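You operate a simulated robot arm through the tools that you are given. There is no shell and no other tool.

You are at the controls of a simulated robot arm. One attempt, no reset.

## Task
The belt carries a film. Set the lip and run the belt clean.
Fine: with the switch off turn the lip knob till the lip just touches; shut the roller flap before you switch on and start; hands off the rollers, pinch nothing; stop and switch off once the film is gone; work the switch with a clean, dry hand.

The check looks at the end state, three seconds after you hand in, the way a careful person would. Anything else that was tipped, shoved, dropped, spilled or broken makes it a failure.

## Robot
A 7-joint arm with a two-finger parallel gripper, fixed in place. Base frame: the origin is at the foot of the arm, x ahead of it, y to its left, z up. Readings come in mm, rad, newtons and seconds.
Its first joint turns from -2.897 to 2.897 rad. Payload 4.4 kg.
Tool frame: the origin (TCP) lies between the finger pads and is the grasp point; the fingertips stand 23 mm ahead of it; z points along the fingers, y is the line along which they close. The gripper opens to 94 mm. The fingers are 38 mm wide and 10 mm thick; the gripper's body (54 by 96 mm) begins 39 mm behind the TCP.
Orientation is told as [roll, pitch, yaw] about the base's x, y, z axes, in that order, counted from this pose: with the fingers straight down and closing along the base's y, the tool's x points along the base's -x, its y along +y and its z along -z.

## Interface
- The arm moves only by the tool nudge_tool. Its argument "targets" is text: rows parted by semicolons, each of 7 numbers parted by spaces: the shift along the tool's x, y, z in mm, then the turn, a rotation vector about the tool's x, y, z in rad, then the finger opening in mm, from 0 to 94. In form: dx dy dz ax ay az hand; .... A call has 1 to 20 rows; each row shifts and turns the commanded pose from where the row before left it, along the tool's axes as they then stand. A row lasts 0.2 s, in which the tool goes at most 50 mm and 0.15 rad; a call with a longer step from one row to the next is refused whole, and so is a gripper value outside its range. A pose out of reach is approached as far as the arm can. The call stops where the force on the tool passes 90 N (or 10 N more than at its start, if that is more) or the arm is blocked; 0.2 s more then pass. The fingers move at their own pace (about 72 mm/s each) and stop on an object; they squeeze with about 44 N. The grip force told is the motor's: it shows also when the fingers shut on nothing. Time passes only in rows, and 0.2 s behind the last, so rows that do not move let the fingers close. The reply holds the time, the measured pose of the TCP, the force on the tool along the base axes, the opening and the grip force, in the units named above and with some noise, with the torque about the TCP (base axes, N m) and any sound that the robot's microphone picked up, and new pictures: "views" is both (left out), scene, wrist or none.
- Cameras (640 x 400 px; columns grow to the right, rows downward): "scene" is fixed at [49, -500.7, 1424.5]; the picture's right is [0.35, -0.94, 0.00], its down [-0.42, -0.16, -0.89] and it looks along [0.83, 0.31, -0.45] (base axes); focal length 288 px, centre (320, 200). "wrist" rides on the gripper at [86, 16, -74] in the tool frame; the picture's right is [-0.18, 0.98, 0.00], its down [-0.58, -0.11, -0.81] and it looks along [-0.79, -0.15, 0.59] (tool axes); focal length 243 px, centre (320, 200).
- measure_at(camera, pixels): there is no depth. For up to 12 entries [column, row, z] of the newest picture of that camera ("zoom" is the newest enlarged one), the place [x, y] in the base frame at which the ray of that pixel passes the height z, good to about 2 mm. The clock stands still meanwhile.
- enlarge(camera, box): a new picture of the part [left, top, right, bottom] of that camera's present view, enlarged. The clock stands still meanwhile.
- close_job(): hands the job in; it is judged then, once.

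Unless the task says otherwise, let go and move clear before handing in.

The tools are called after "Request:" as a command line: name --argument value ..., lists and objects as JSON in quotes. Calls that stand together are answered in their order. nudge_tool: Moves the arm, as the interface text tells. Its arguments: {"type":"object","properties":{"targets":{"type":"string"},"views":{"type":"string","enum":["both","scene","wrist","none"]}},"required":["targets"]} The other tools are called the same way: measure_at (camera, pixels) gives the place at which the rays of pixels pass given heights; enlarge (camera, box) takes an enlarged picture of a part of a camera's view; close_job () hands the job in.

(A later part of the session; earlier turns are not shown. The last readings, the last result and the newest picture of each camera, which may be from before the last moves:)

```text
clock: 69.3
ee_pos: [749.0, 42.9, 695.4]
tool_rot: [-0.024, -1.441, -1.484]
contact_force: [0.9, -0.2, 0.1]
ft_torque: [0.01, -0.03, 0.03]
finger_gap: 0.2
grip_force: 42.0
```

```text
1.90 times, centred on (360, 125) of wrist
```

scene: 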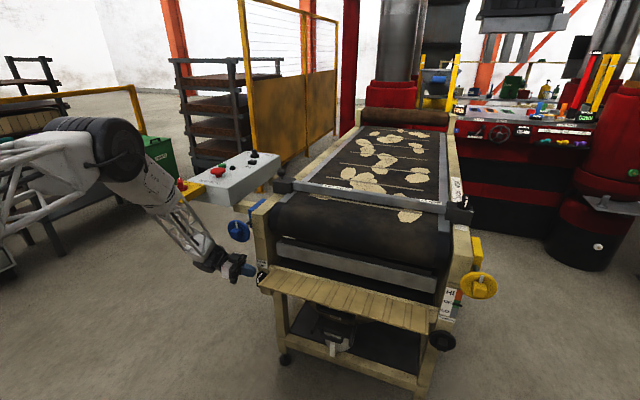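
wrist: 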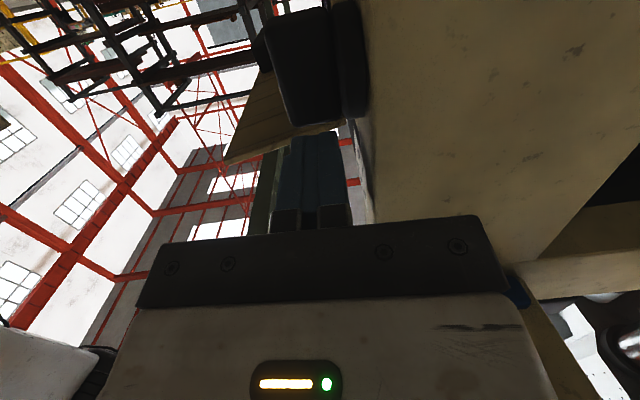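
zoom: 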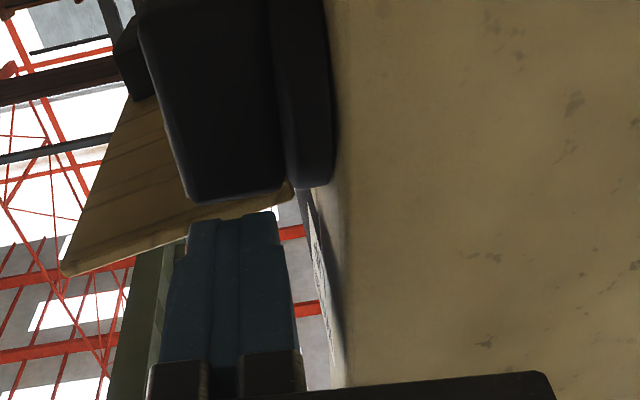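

The fingertips are rounded and still a little too high compared with the bar's top edge (zoom row ~200). I'll lower about 12 mm, then push in gently.

Request:
nudge_tool --targets "12 0 0 0 0 0 0; 0 0 6 0 0 0 0; -0.5 0 6 0 0 0 0; 0 0 0 0 0 0 0"

Request:
enlarge --camera "scene" --box '[210, 250, 306, 320]'

Request:
enlarge --camera "wrist" --box '[220, 20, 500, 230]'

```text
clock: 70.3
ee_pos: [749.4, 34.6, 682.2]
tool_rot: [-0.022, -1.443, -1.486]
contact_force: [-4.7, 23.2, 2.0]
ft_torque: [0.44, 0.1, -0.3]
finger_gap: 0.0
grip_force: 42.3
```

scene: 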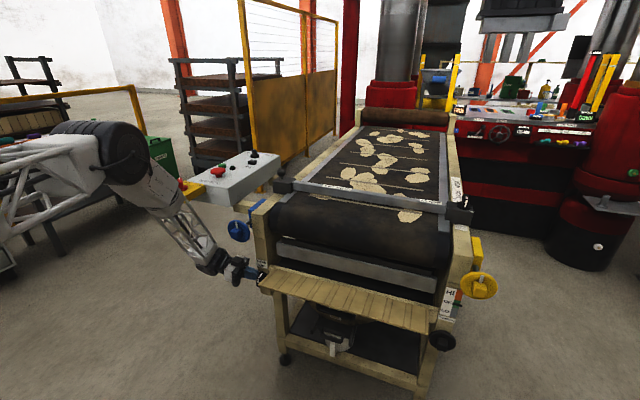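
wrist: 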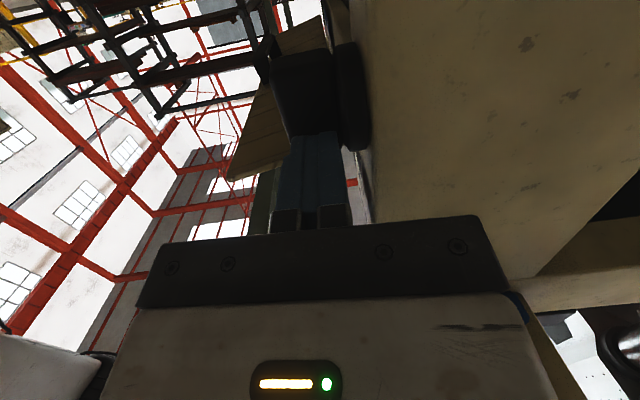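

```text
5.71 times, centred on (258, 285) of scene
```

zoom: 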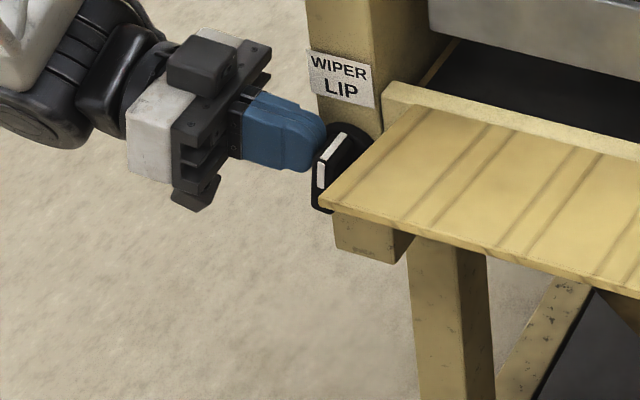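

```text
1.90 times, centred on (360, 125) of wrist
```

zoom: 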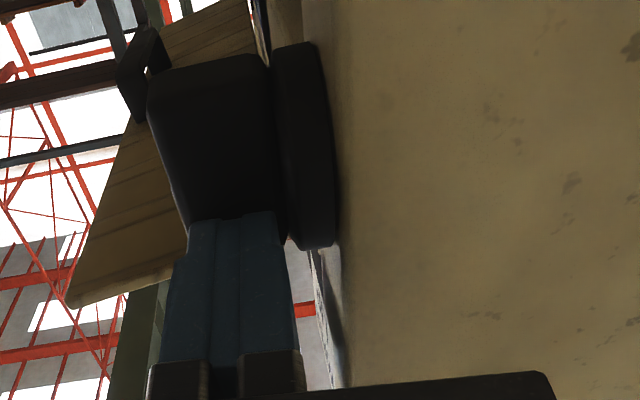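

Contact: 23 N with the tip on the upper bar. I'll push on in small steps and watch for rotation and any change at the lip.

Request:
nudge_tool --targets "-0.5 0 4 0 0 0 0; -0.5 0 4 0 0 0 0; 0 0 0 0 0 0 0" --views "scene"

Request:
enlarge --camera "scene" --box '[238, 262, 286, 298]'

Request:
enlarge --camera "scene" --box '[272, 228, 352, 278]'

```text
clock: 70.8
ee_pos: [749.3, 33.8, 684.0]
tool_rot: [-0.018, -1.442, -1.49]
contact_force: [-12.9, 27.7, 6.7]
ft_torque: [0.45, 0.33, -0.52]
finger_gap: 0.0
grip_force: 42.3
stopped in row 2: the force on the tool passed its limit at 107 N (the readings are from after the stop); the commanded pose is now the measured one
```

scene: 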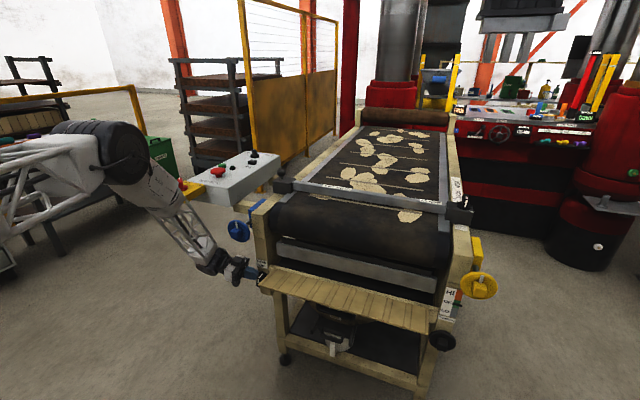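

```text
11.11 times, centred on (262, 280) of scene
```

zoom: 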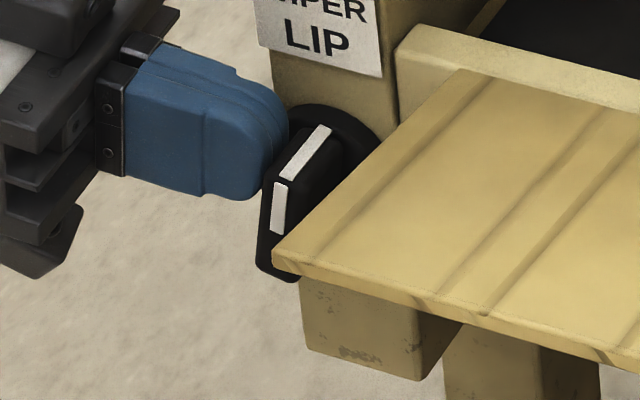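

```text
8.00 times, centred on (312, 253) of scene
```

zoom: 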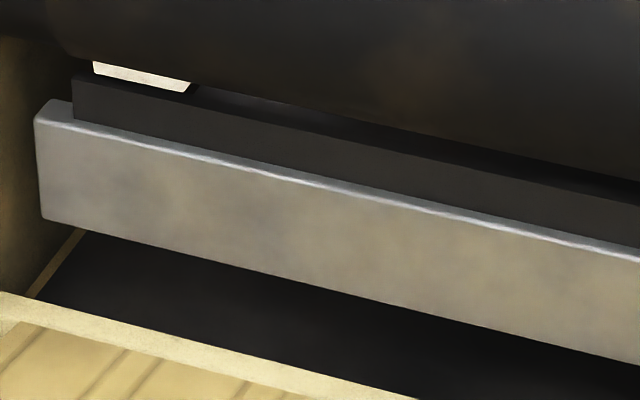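

Over 100 N at the top of the bar without noticeable turning suggests the knob sits at a stop in that direction. I'll back off, drop to the lower end of the bar, and try turning it the other way.

Request:
nudge_tool --targets "0 0 -12 0 0 0 0; 19 0 -3 0 0 0 0; 19 0 0 0 0 0 0; -1 0 8 0 0 0 0; -1 0 6 0 0 0 0; 0 0 0 0 0 0 0"

Request:
enlarge --camera "scene" --box '[238, 262, 286, 298]'

Request:
enlarge --camera "wrist" --box '[220, 20, 500, 230]'

```text
clock: 72.2
ee_pos: [749.7, 39.1, 648.0]
tool_rot: [-0.015, -1.442, -1.49]
contact_force: [-5.2, 32.6, -6.4]
ft_torque: [-0.19, -0.05, -0.35]
finger_gap: 0.3
grip_force: 42.6
```

scene: 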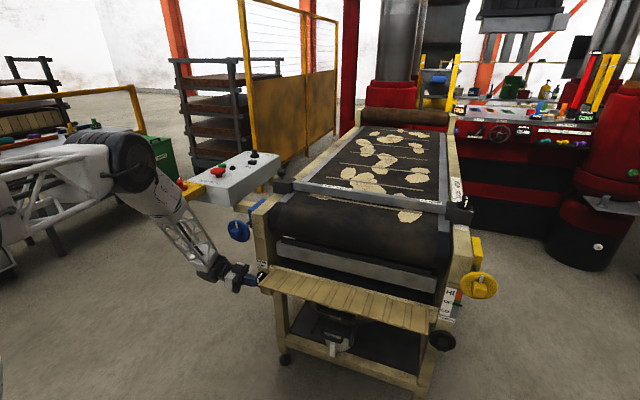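
wrist: 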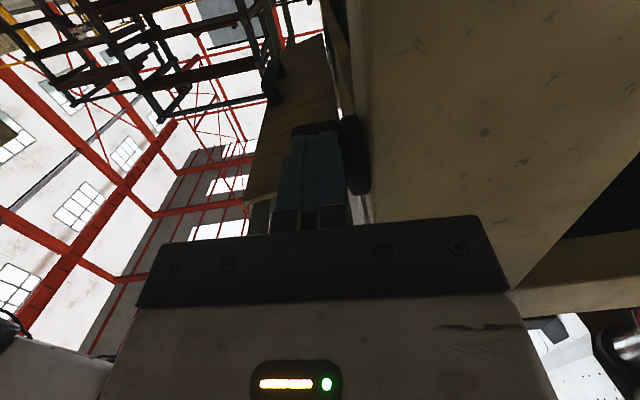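

```text
11.11 times, centred on (262, 280) of scene
```

zoom: 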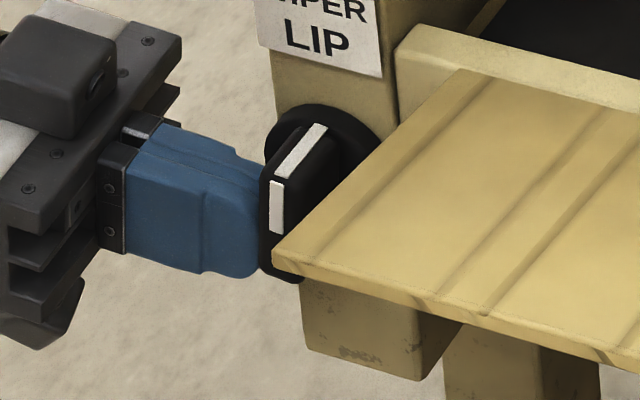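

```text
1.90 times, centred on (360, 125) of wrist
```

zoom: 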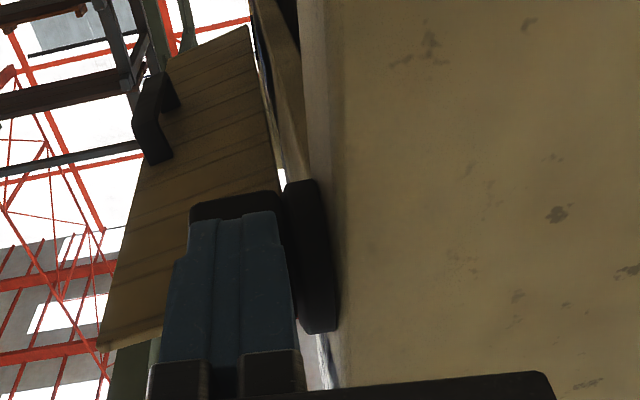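

Contact on the lower end at y ≈ 16 (the top touched at y ≈ 12), so the knob sits slightly clockwise of vertical. I'll push in further here to see if it turns freely this way.

Request:
nudge_tool --targets "-0.4 0 3 0 0 0 0; -0.4 0 3 0 0 0 0; 0 0 0 0 0 0 0" --views "scene"

Request:
enlarge --camera "scene" --box '[238, 262, 286, 298]'

```text
clock: 72.6
ee_pos: [749.7, 39.5, 644.8]
tool_rot: [-0.015, -1.44, -1.486]
contact_force: [-7.1, 25.3, -0.6]
ft_torque: [-0.26, -0.07, -0.39]
finger_gap: 0.1
grip_force: 42.1
stopped in row 2: the force on the tool passed its limit at 101 N (the readings are from after the stop); the commanded pose is now the measured one
```

scene: 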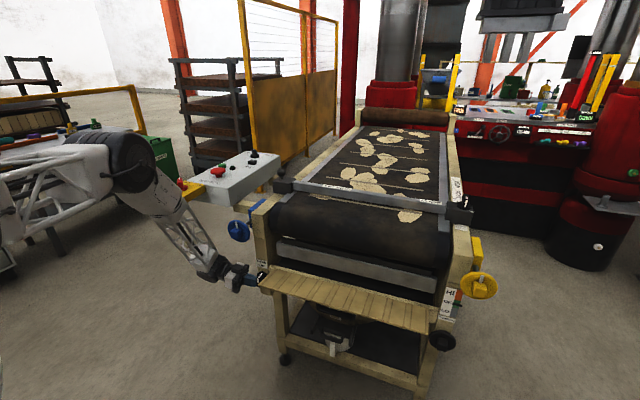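

```text
11.11 times, centred on (262, 280) of scene
```

zoom: 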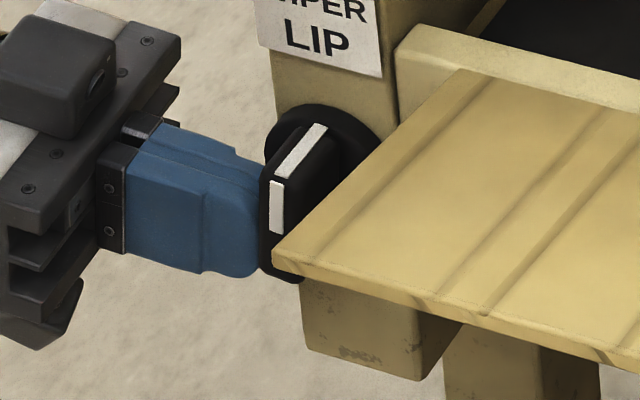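

Same resistance this way, so the knob may simply be stiff or damped. I'll press slowly in half-millimetre steps and hold, to see if it creeps.

Request:
nudge_tool --targets "0 0 0.7 0 0 0 0; 0 0 0.7 0 0 0 0; 0 0 0.7 0 0 0 0; 0 0 0 0 0 0 0; 0 0 0 0 0 0 0; 0 0 0 0 0 0 0; 0 0 0 0 0 0 0; 0 0 0 0 0 0 0" --views "none"

Request:
nudge_tool --targets "0 0 0.7 0 0 0 0; 0 0 0 0 0 0 0; 0 0 0 0 0 0 0; 0 0 0 0 0 0 0; 0 0 0 0 0 0 0; 0 0 0 0 0 0 0; 0 0 0 0 0 0 0; 0 0 0 0 0 0 0" --views "scene"

Request:
enlarge --camera "scene" --box '[238, 262, 286, 298]'

```text
clock: 73.4
ee_pos: [750.4, 39.0, 646.6]
tool_rot: [-0.009, -1.441, -1.486]
contact_force: [-9.5, 24.0, 1.3]
ft_torque: [-0.41, -0.13, -0.44]
finger_gap: 0.1
grip_force: 41.7
stopped in row 4: the force on the tool passed its limit at 96 N (the readings are from after the stop); the commanded pose is now the measured one
```

```text
clock: 75.2
ee_pos: [749.8, 39.5, 647.4]
tool_rot: [-0.005, -1.438, -1.494]
contact_force: [1.7, 83.1, -1.5]
ft_torque: [-1.01, 0.07, -0.51]
finger_gap: 0.2
grip_force: 42.2
```

scene: 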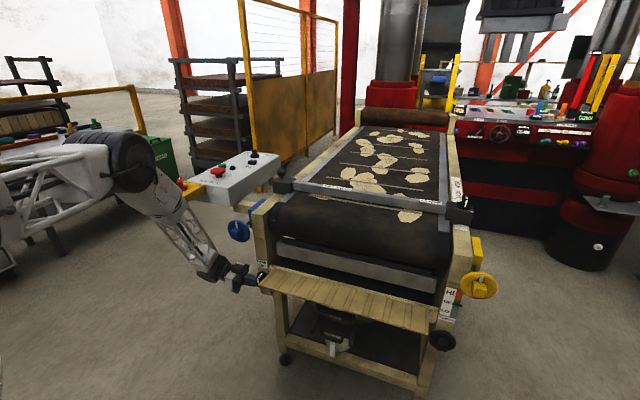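

```text
11.11 times, centred on (262, 280) of scene
```

zoom: 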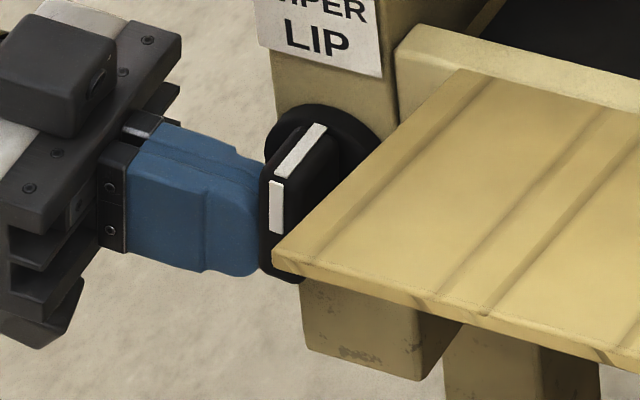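

The torque readings show the contact was near the knob's axis height (z ≈ 660) both times, so I had no lever arm. I'll back off and push with only the lower edge of the fingertips on the very top of the bar (TCP z ≈ 697).

Request:
nudge_tool --targets "0 0 -14 0 0 0 0; -25 0 0 0 0 0 0; -23 0 0 0 0 0 0; 0 0 0 0 0 0 0" --views "none"

Request:
nudge_tool --targets "-1 0 8 0 0 0 0; -1 0 7 0 0 0 0; -0.5 0 4 0 0 0 0; 0 0 0 0 0 0 0" --views "both"

Request:
enlarge --camera "scene" --box '[238, 262, 286, 298]'

Request:
enlarge --camera "wrist" --box '[220, 20, 500, 230]'

```text
clock: 76.2
ee_pos: [750.2, 44.2, 695.6]
tool_rot: [-0.013, -1.438, -1.488]
contact_force: [0.6, -0.3, 0.6]
ft_torque: [0.02, -0.01, -0.02]
finger_gap: 0.2
grip_force: 42.8
```

```text
clock: 77.2
ee_pos: [752.5, 26.1, 695.8]
tool_rot: [-0.011, -1.439, -1.488]
contact_force: [0.8, 1.9, 3.2]
ft_torque: [-0.01, 0.0, 0.03]
finger_gap: 0.1
grip_force: 42.5
```

scene: 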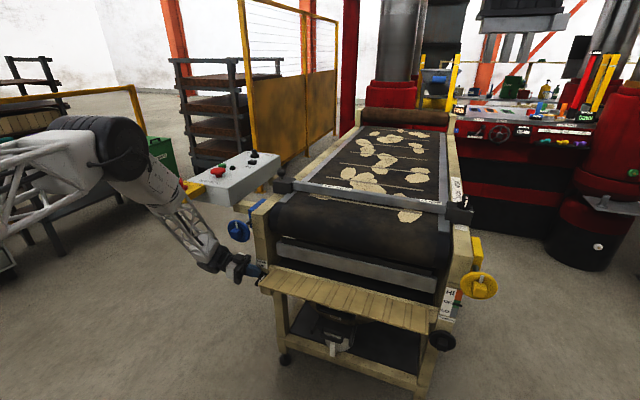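
wrist: 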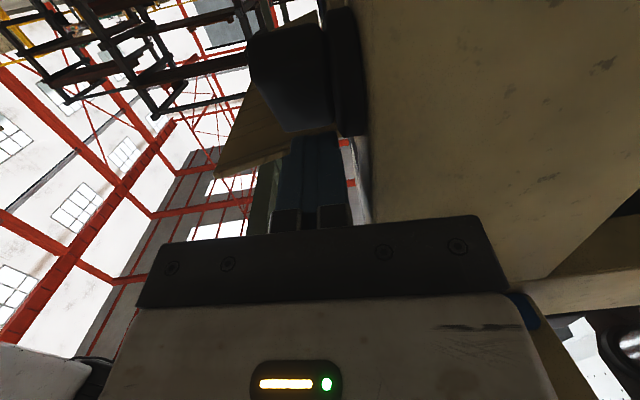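

```text
11.11 times, centred on (262, 280) of scene
```

zoom: 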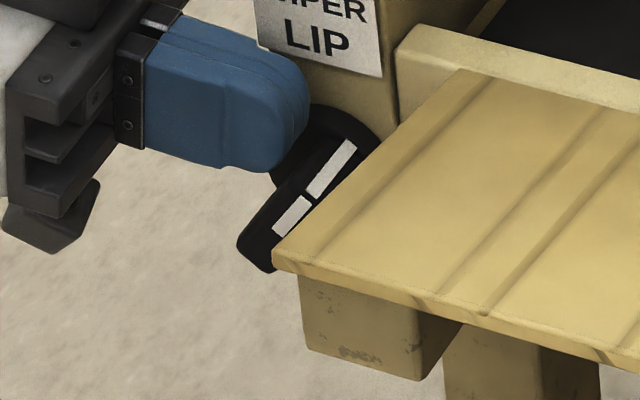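

```text
1.90 times, centred on (360, 125) of wrist
```

zoom: 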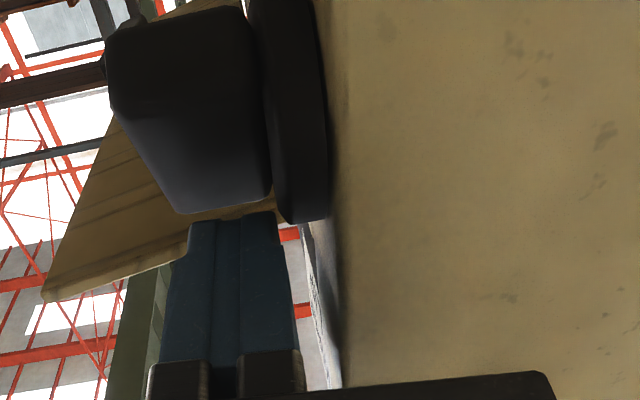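

It turned easily: the pointer now leans well clockwise (zoom (315,190)) at only a few newtons. I'll check how the lip responded.

Request:
enlarge --camera "scene" --box '[272, 228, 352, 278]'

Request:
enlarge --camera "scene" --box '[270, 228, 310, 253]'

Request:
enlarge --camera "scene" --box '[400, 255, 448, 285]'

```text
8.00 times, centred on (312, 253) of scene
```

zoom: 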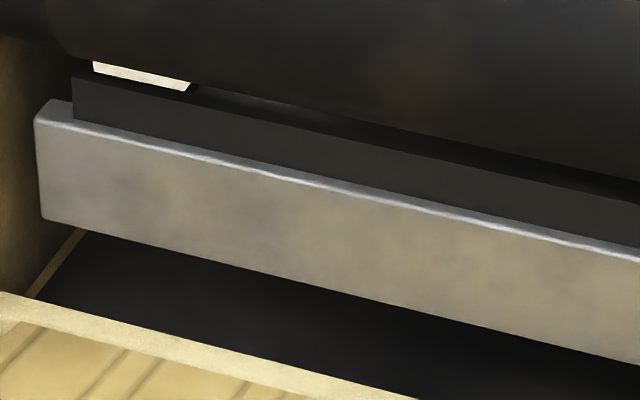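

```text
16.00 times, centred on (290, 240) of scene
```

zoom: 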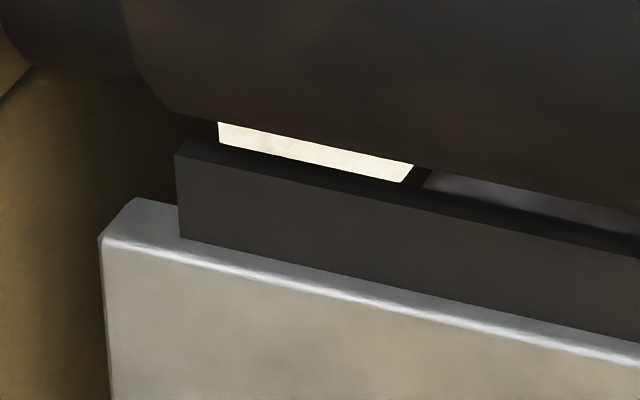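

```text
13.33 times, centred on (424, 270) of scene
```

zoom: 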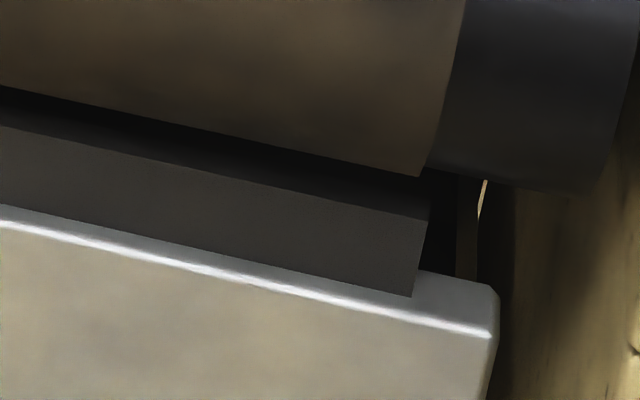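

Turning clockwise has raised the lip slightly, so this is the closing direction, with a gap of a few mm remaining. The bar's other end now points left-down, so I'll go beneath it and lift to continue clockwise.

Request:
nudge_tool --targets "0 0 -20 0 0 0 0; 0 -2 -12 0 0 0 0; 37 0 0 0 0 0 0; 37 0 0 0 0 0 0; -3 0 22 0 0 0 0; 0 0 0 0 0 0 0"

Request:
enlarge --camera "scene" --box '[238, 262, 286, 298]'

Request:
enlarge --camera "wrist" --box '[220, 20, 500, 230]'

```text
clock: 78.6
ee_pos: [745.9, 46.6, 626.9]
tool_rot: [-0.016, -1.441, -1.484]
contact_force: [2.1, 13.5, -10.5]
ft_torque: [0.11, -0.07, 0.17]
finger_gap: 0.0
grip_force: 42.1
```

scene: 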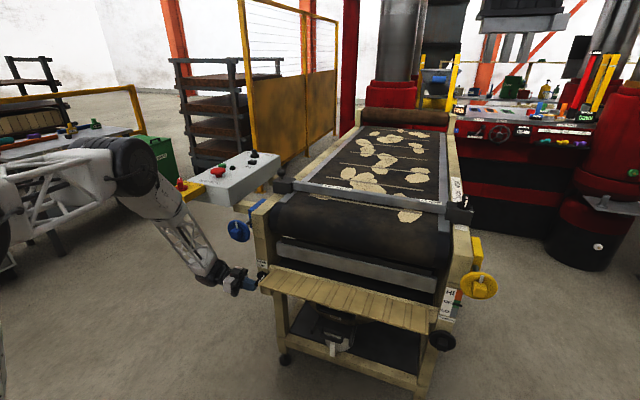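
wrist: 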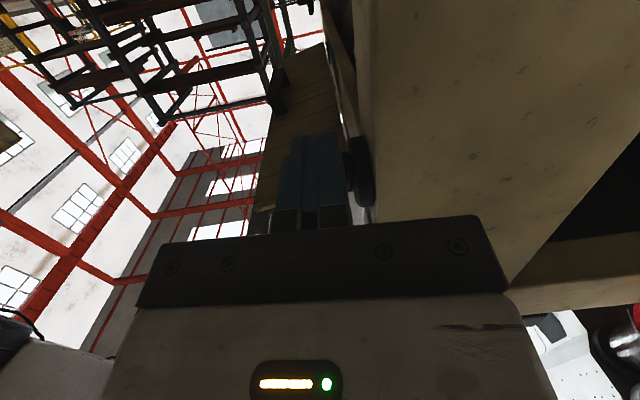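

```text
11.11 times, centred on (262, 280) of scene
```

zoom: 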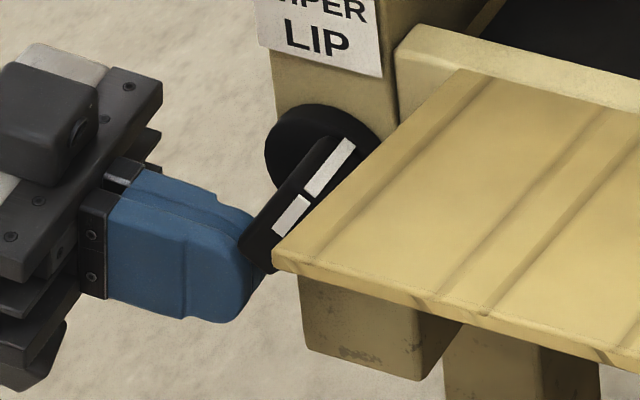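

```text
1.90 times, centred on (360, 125) of wrist
```

zoom: 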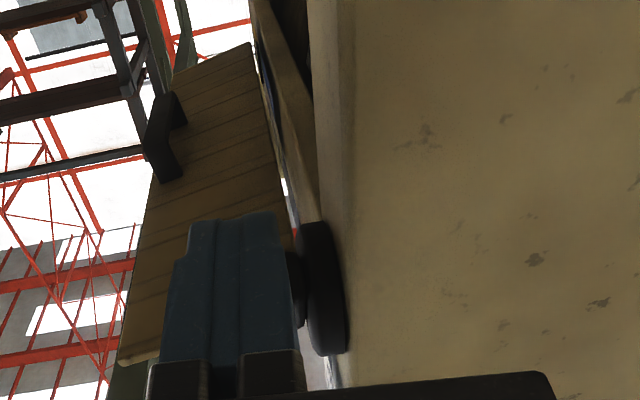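

The fingertip's upper corner is already touching the bar's lower-left end (13 N), still at about 40°. I'll dip a little lower, reach further under it, and then lift slowly.

Request:
nudge_tool --targets "0 0 -5 0 0 0 0; 8 0 0 0 0 0 0; 0 0 12 0 0 0 0; -4 0 0 0 0 0 0; -4 0 0 0 0 0 0; -4 0 0 0 0 0 0; 0 0 0 0 0 0 0"

Request:
enlarge --camera "scene" --box '[238, 262, 286, 298]'

Request:
enlarge --camera "scene" --box '[270, 228, 310, 253]'

```text
clock: 79.9
ee_pos: [745.9, 39.3, 621.0]
tool_rot: [-0.051, -1.436, -1.443]
contact_force: [4.4, 5.7, -9.8]
ft_torque: [0.21, 0.05, 0.19]
finger_gap: 0.0
grip_force: 42.4
stopped in row 6: the force on the tool passed its limit at 107 N (the readings are from after the stop); the commanded pose is now the measured one
```

scene: 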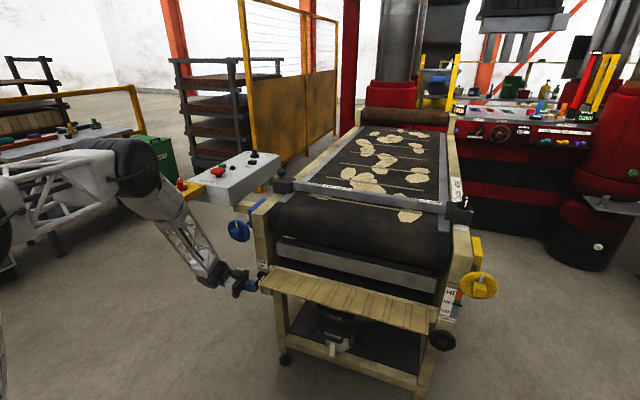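
wrist: 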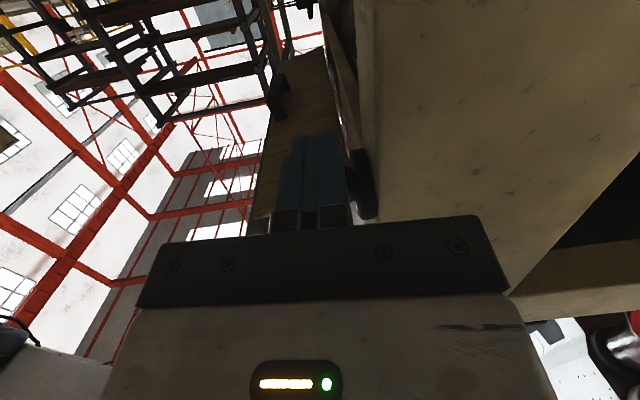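

```text
11.11 times, centred on (262, 280) of scene
```

zoom: 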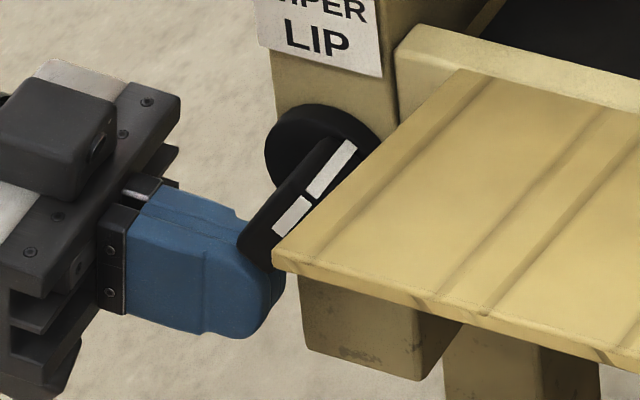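

```text
16.00 times, centred on (290, 240) of scene
```

zoom: 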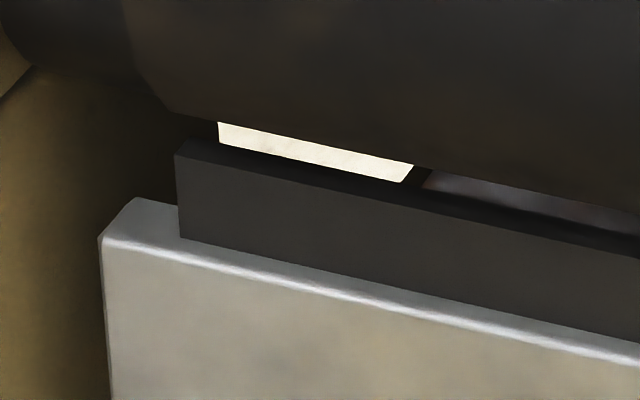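

The push landed on the bar's end face, pointing at the pivot, so no turning moment. I need the fingertips reaching further under the bar (tip past y ≈ 5) so the flat top lifts its lower corner.

Request:
nudge_tool --targets "0 0 -4 0 0 0 0; 8 0 0 0.02 0 -0.03 0; -1 2 12 0 0 0 0; -1 0 10 0 0 0 0; 0 0 0 0 0 0 0"

Request:
enlarge --camera "scene" --box '[238, 262, 286, 298]'

Request:
enlarge --camera "wrist" --box '[220, 20, 500, 230]'

```text
clock: 81.1
ee_pos: [749.4, 22.5, 615.5]
tool_rot: [-0.283, -1.429, -1.229]
contact_force: [-0.3, 1.0, -0.3]
ft_torque: [-0.04, -0.04, 0.0]
finger_gap: 0.0
grip_force: 42.3
```

scene: 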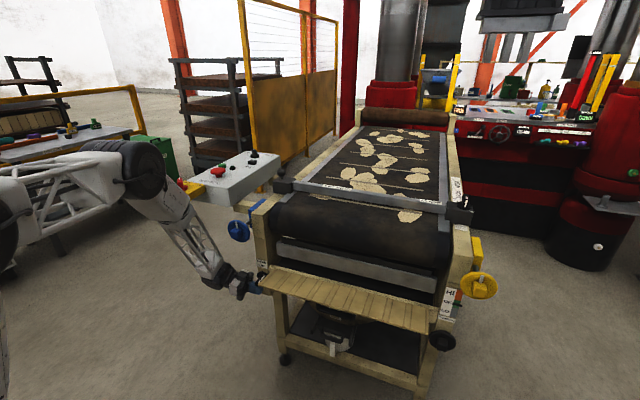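
wrist: 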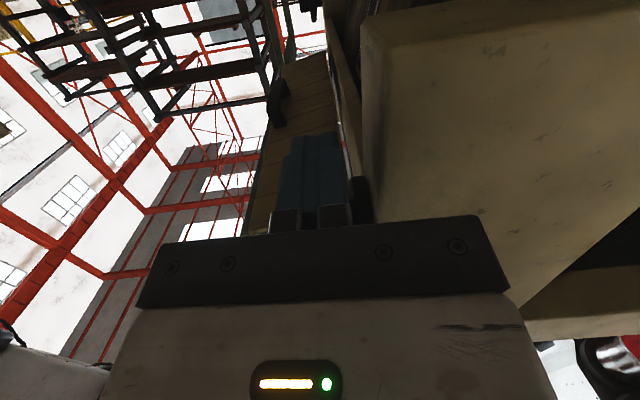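

```text
11.11 times, centred on (262, 280) of scene
```

zoom: 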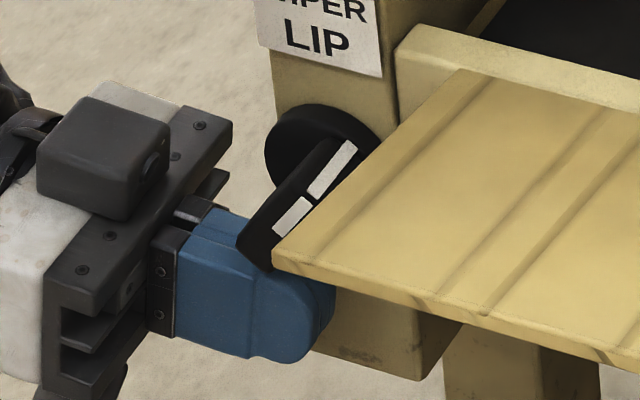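

```text
1.90 times, centred on (360, 125) of wrist
```

zoom: 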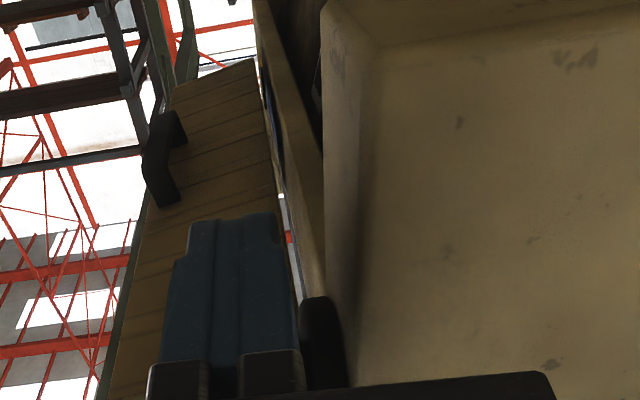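

The fingertips are now under the bar past its corner. Lifting in 4 mm steps.

Request:
nudge_tool --targets "-4 0 0 0 0 0 0; -4 0 0 0 0 0 0; -3 0 0 0 0 0 0; -3 0 0 0 0 0 0; 0 0 0 0 0 0 0"

Request:
enlarge --camera "scene" --box '[238, 262, 286, 298]'

Request:
enlarge --camera "scene" --box '[270, 228, 310, 253]'

```text
clock: 81.8
ee_pos: [745.9, 20.9, 618.1]
tool_rot: [-0.319, -1.428, -1.192]
contact_force: [-0.6, 2.7, -9.0]
ft_torque: [0.01, 0.0, 0.01]
finger_gap: 0.0
grip_force: 41.9
stopped in row 3: the force on the tool passed its limit at 103 N (the readings are from after the stop); the commanded pose is now the measured one
```

scene: 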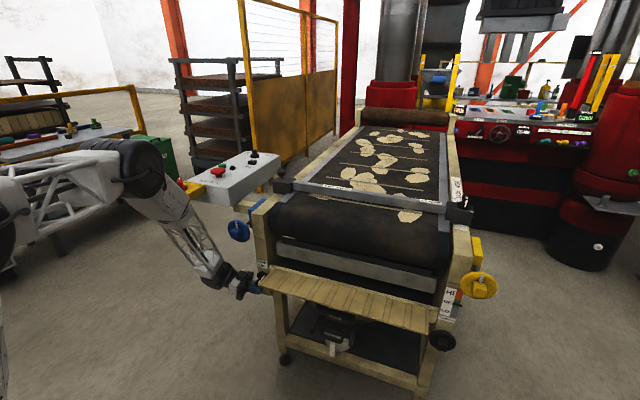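
wrist: 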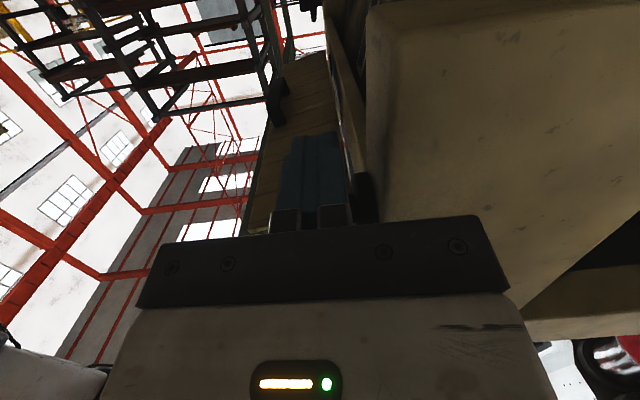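

```text
11.11 times, centred on (262, 280) of scene
```

zoom: 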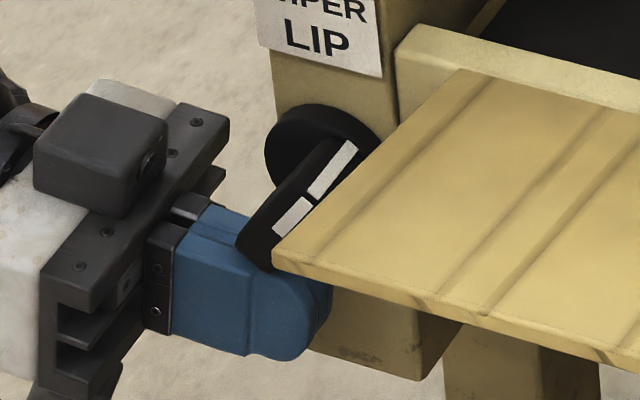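

```text
16.00 times, centred on (290, 240) of scene
```

zoom: 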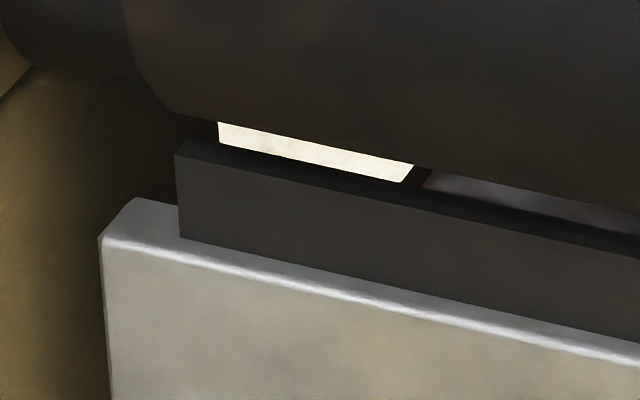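

It's friction-locked pushing that way. Instead I'll continue on the upper end, pushing diagonally right and down along the bar's upper-left face so the force stays tangential. First back out and rise above.

Request:
nudge_tool --targets "4 0 -15 0 0 0 0; 0 0 -20 0 0 0 0; -30 0 0 0 0 0 0; -30 0 0 0 0 0 0; -29 0 0 0 0 0 0; 0 2 12 0 0 0 0; 0 0 0 0 0 0 0"

Request:
enlarge --camera "scene" --box '[238, 262, 286, 298]'

```text
clock: 83.4
ee_pos: [751.7, 32.0, 704.1]
tool_rot: [-0.315, -1.429, -1.197]
contact_force: [-0.1, 0.2, -0.6]
ft_torque: [-0.01, -0.02, 0.01]
finger_gap: 0.0
grip_force: 42.7
```

scene: 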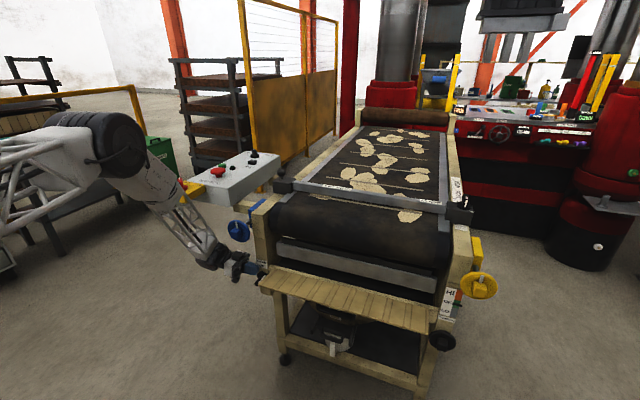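
wrist: 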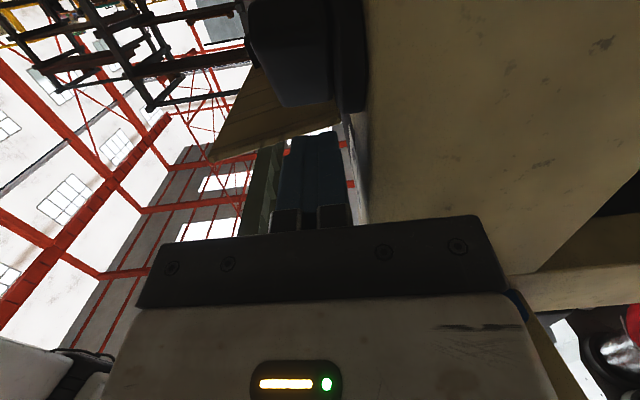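

```text
11.11 times, centred on (262, 280) of scene
```

zoom: 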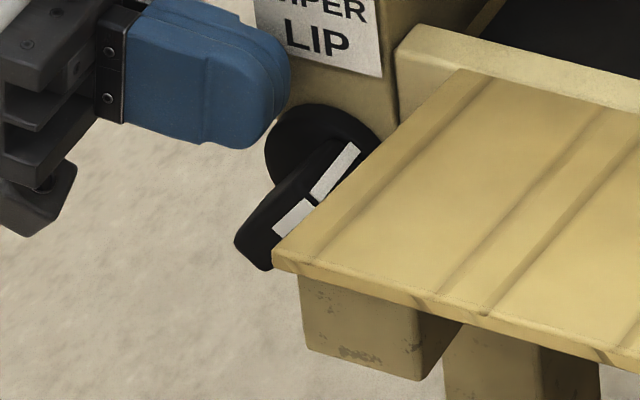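

The bar is still near 42°. Now the diagonal push in small steps.

Request:
nudge_tool --targets "3.3 0 12.5 0 0 0 0; 1.4 0 4.2 0 0 0 0; 2.4 0 4.4 0 0 0 0; 3.5 0 3.5 0 0 0 0; 3.5 0 3.5 0 0 0 0; 0 0 0 0 0 0 0"

Request:
enlarge --camera "scene" --box '[238, 262, 286, 298]'

Request:
enlarge --camera "scene" --box '[270, 228, 310, 253]'

```text
clock: 84.4
ee_pos: [754.5, 15.7, 698.3]
tool_rot: [-0.294, -1.433, -1.214]
contact_force: [-34.6, 16.4, 23.4]
ft_torque: [0.38, 0.43, 0.27]
finger_gap: 0.0
grip_force: 41.7
stopped in row 4: the force on the tool passed its limit at 112 N (the readings are from after the stop); the commanded pose is now the measured one
```

scene: 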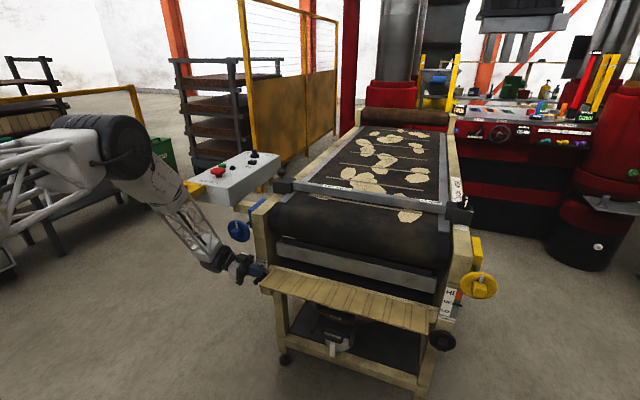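
wrist: 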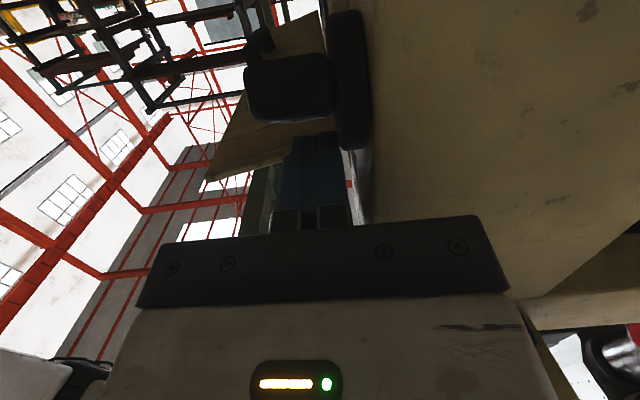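

```text
11.11 times, centred on (262, 280) of scene
```

zoom: 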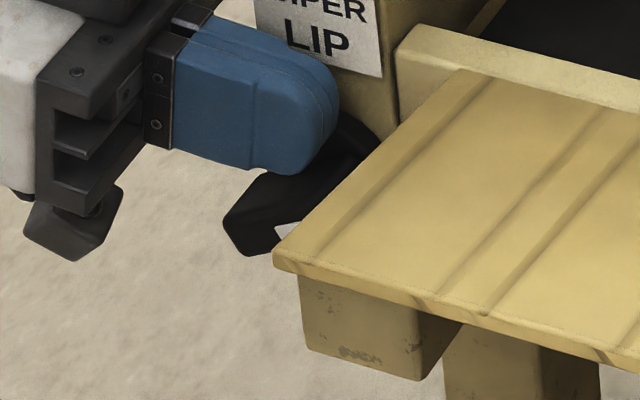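

```text
16.00 times, centred on (290, 240) of scene
```

zoom: 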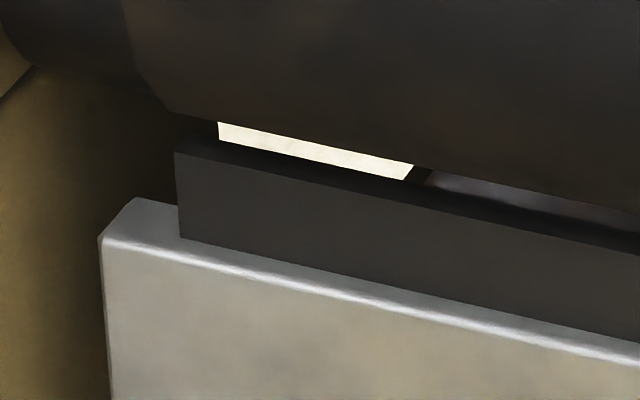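

Good progress: the bar is now around 62° and the see-through band narrowed from 20 to 17 zoom pixels. The -35 N in x means a finger rubbed the knob's disc, so I'll shift 7 mm towards -x and continue pushing down.

Request:
nudge_tool --targets "-3 -4 -2 0 0 0 0; 0 -3 0 0 0 0 0; 5 0 4 0 0 0 0; 3.5 0 2.5 0 0 0 0; 3 0 1.5 0 0 0 0; 0 0 0 0 0 0 0"

Request:
enlarge --camera "scene" --box '[238, 262, 286, 298]'

Request:
enlarge --camera "scene" --box '[270, 228, 310, 253]'

```text
clock: 85.8
ee_pos: [747.5, 9.2, 689.9]
tool_rot: [-0.28, -1.431, -1.231]
contact_force: [-19.2, -6.7, 46.6]
ft_torque: [-0.46, 0.0, -0.27]
finger_gap: 0.0
grip_force: 41.9
```

scene: 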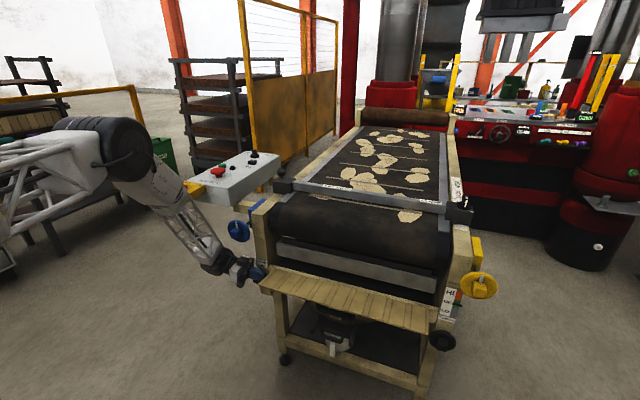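
wrist: 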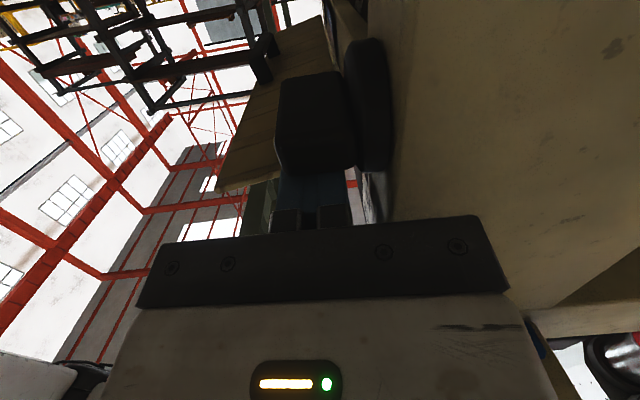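

```text
11.11 times, centred on (262, 280) of scene
```

zoom: 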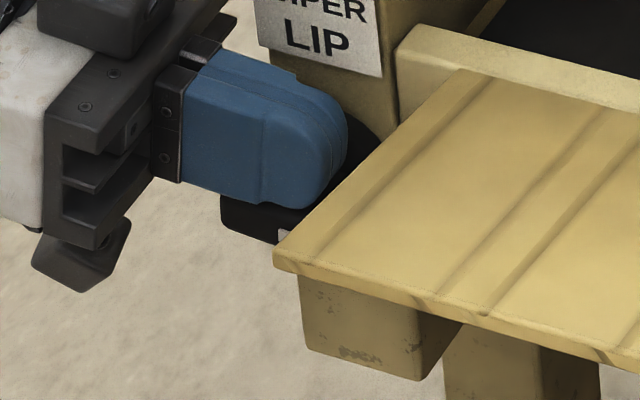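

```text
16.00 times, centred on (290, 240) of scene
```

zoom: 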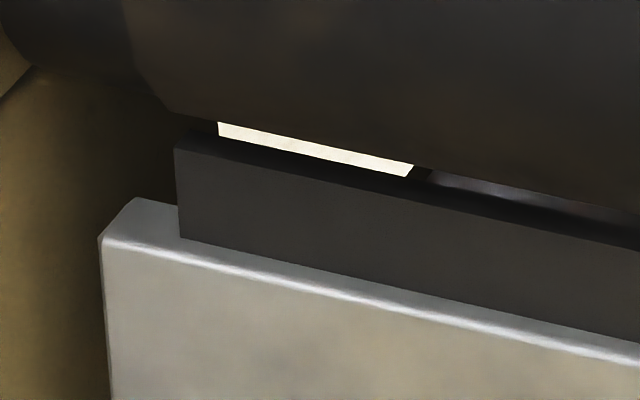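

The bar is now about horizontal and the band has shrunk to 13 zoom px. Next I'll go beneath its left end and lift, with the tip short of the pivot (tip at y ≈ 19).

Request:
nudge_tool --targets "-5 0 -5 0 0 0 0; 0 0 -22 0 0 0 0; 0 0 -20 0 0 0 0; 37 0 0 0 0 0 0; 36 0 0 0 0 0 0; 0 2 19 0 0 0 0; 0 0 0 0 0 0 0"

Request:
enlarge --camera "scene" --box '[238, 262, 286, 298]'

Request:
enlarge --camera "wrist" --box '[220, 20, 500, 230]'

```text
clock: 87.4
ee_pos: [743.7, 46.7, 624.5]
tool_rot: [-0.291, -1.43, -1.218]
contact_force: [-0.3, 0.5, -0.4]
ft_torque: [-0.02, 0.01, 0.0]
finger_gap: 0.0
grip_force: 42.8
```

scene: 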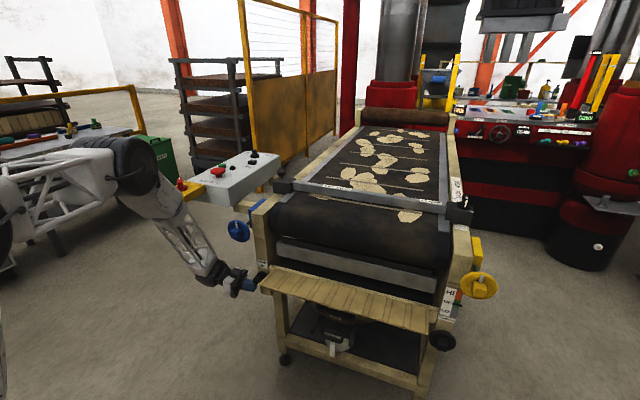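
wrist: 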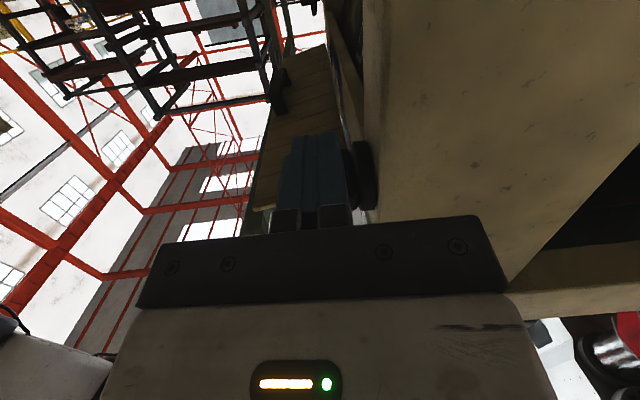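

```text
11.11 times, centred on (262, 280) of scene
```

zoom: 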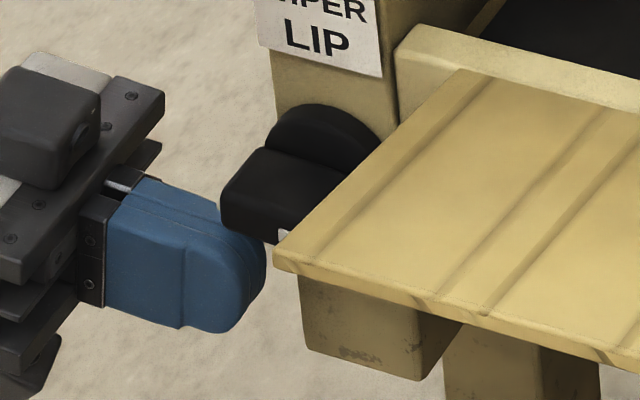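

```text
1.90 times, centred on (360, 125) of wrist
```

zoom: 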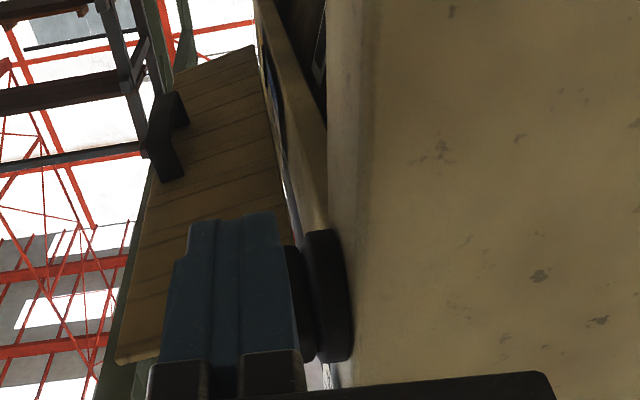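

The bar is level and the fingertip is just below its left end. Lifting gradually.

Request:
nudge_tool --targets "-8 0 0 0 0 0 0; -4 0 0 0 0 0 0; -3 0 0 0 0 0 0; -3 0 0 0 0 0 0; -2 0 0 0 0 0 0; 0 0 0 0 0 0 0"

Request:
enlarge --camera "scene" --box '[238, 262, 286, 298]'

Request:
enlarge --camera "scene" --box '[270, 228, 310, 253]'

```text
clock: 88.8
ee_pos: [745.7, 44.2, 643.3]
tool_rot: [-0.295, -1.429, -1.218]
contact_force: [-0.7, 3.5, -1.4]
ft_torque: [0.01, -0.04, 0.0]
finger_gap: 0.0
grip_force: 42.4
```

scene: 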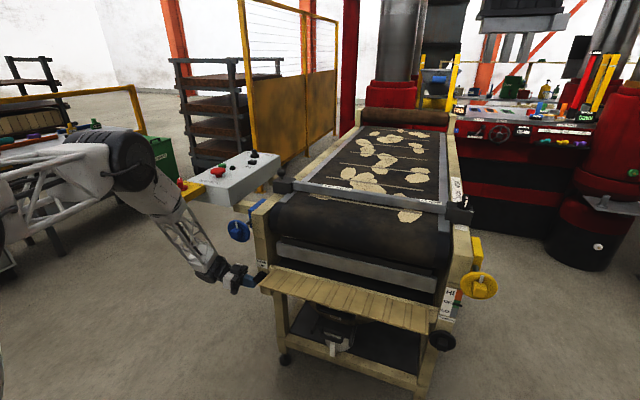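
wrist: 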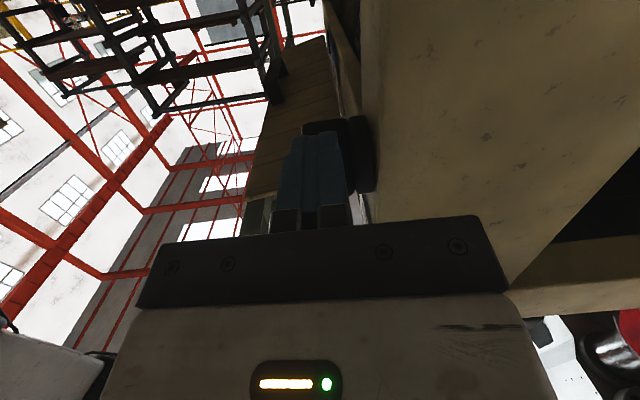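

```text
11.11 times, centred on (262, 280) of scene
```

zoom: 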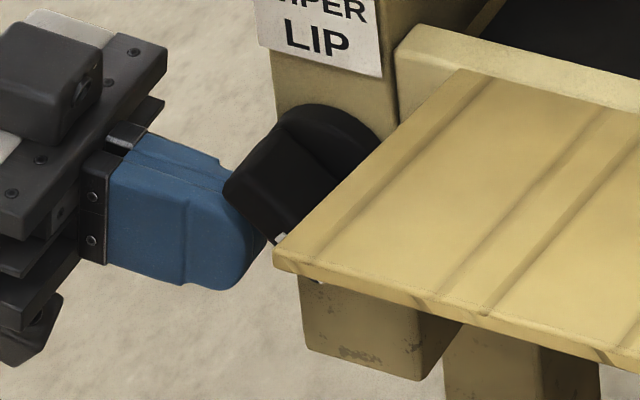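

```text
16.00 times, centred on (290, 240) of scene
```

zoom: 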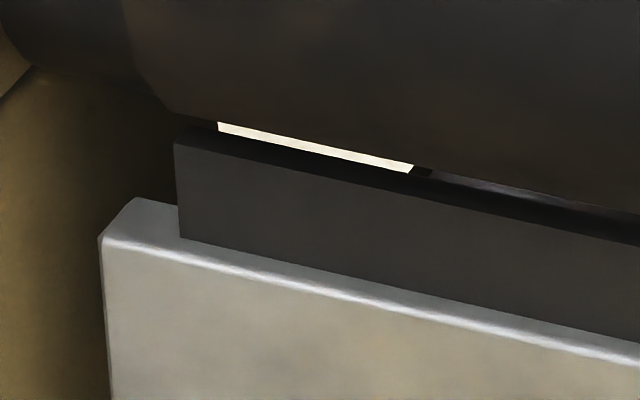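

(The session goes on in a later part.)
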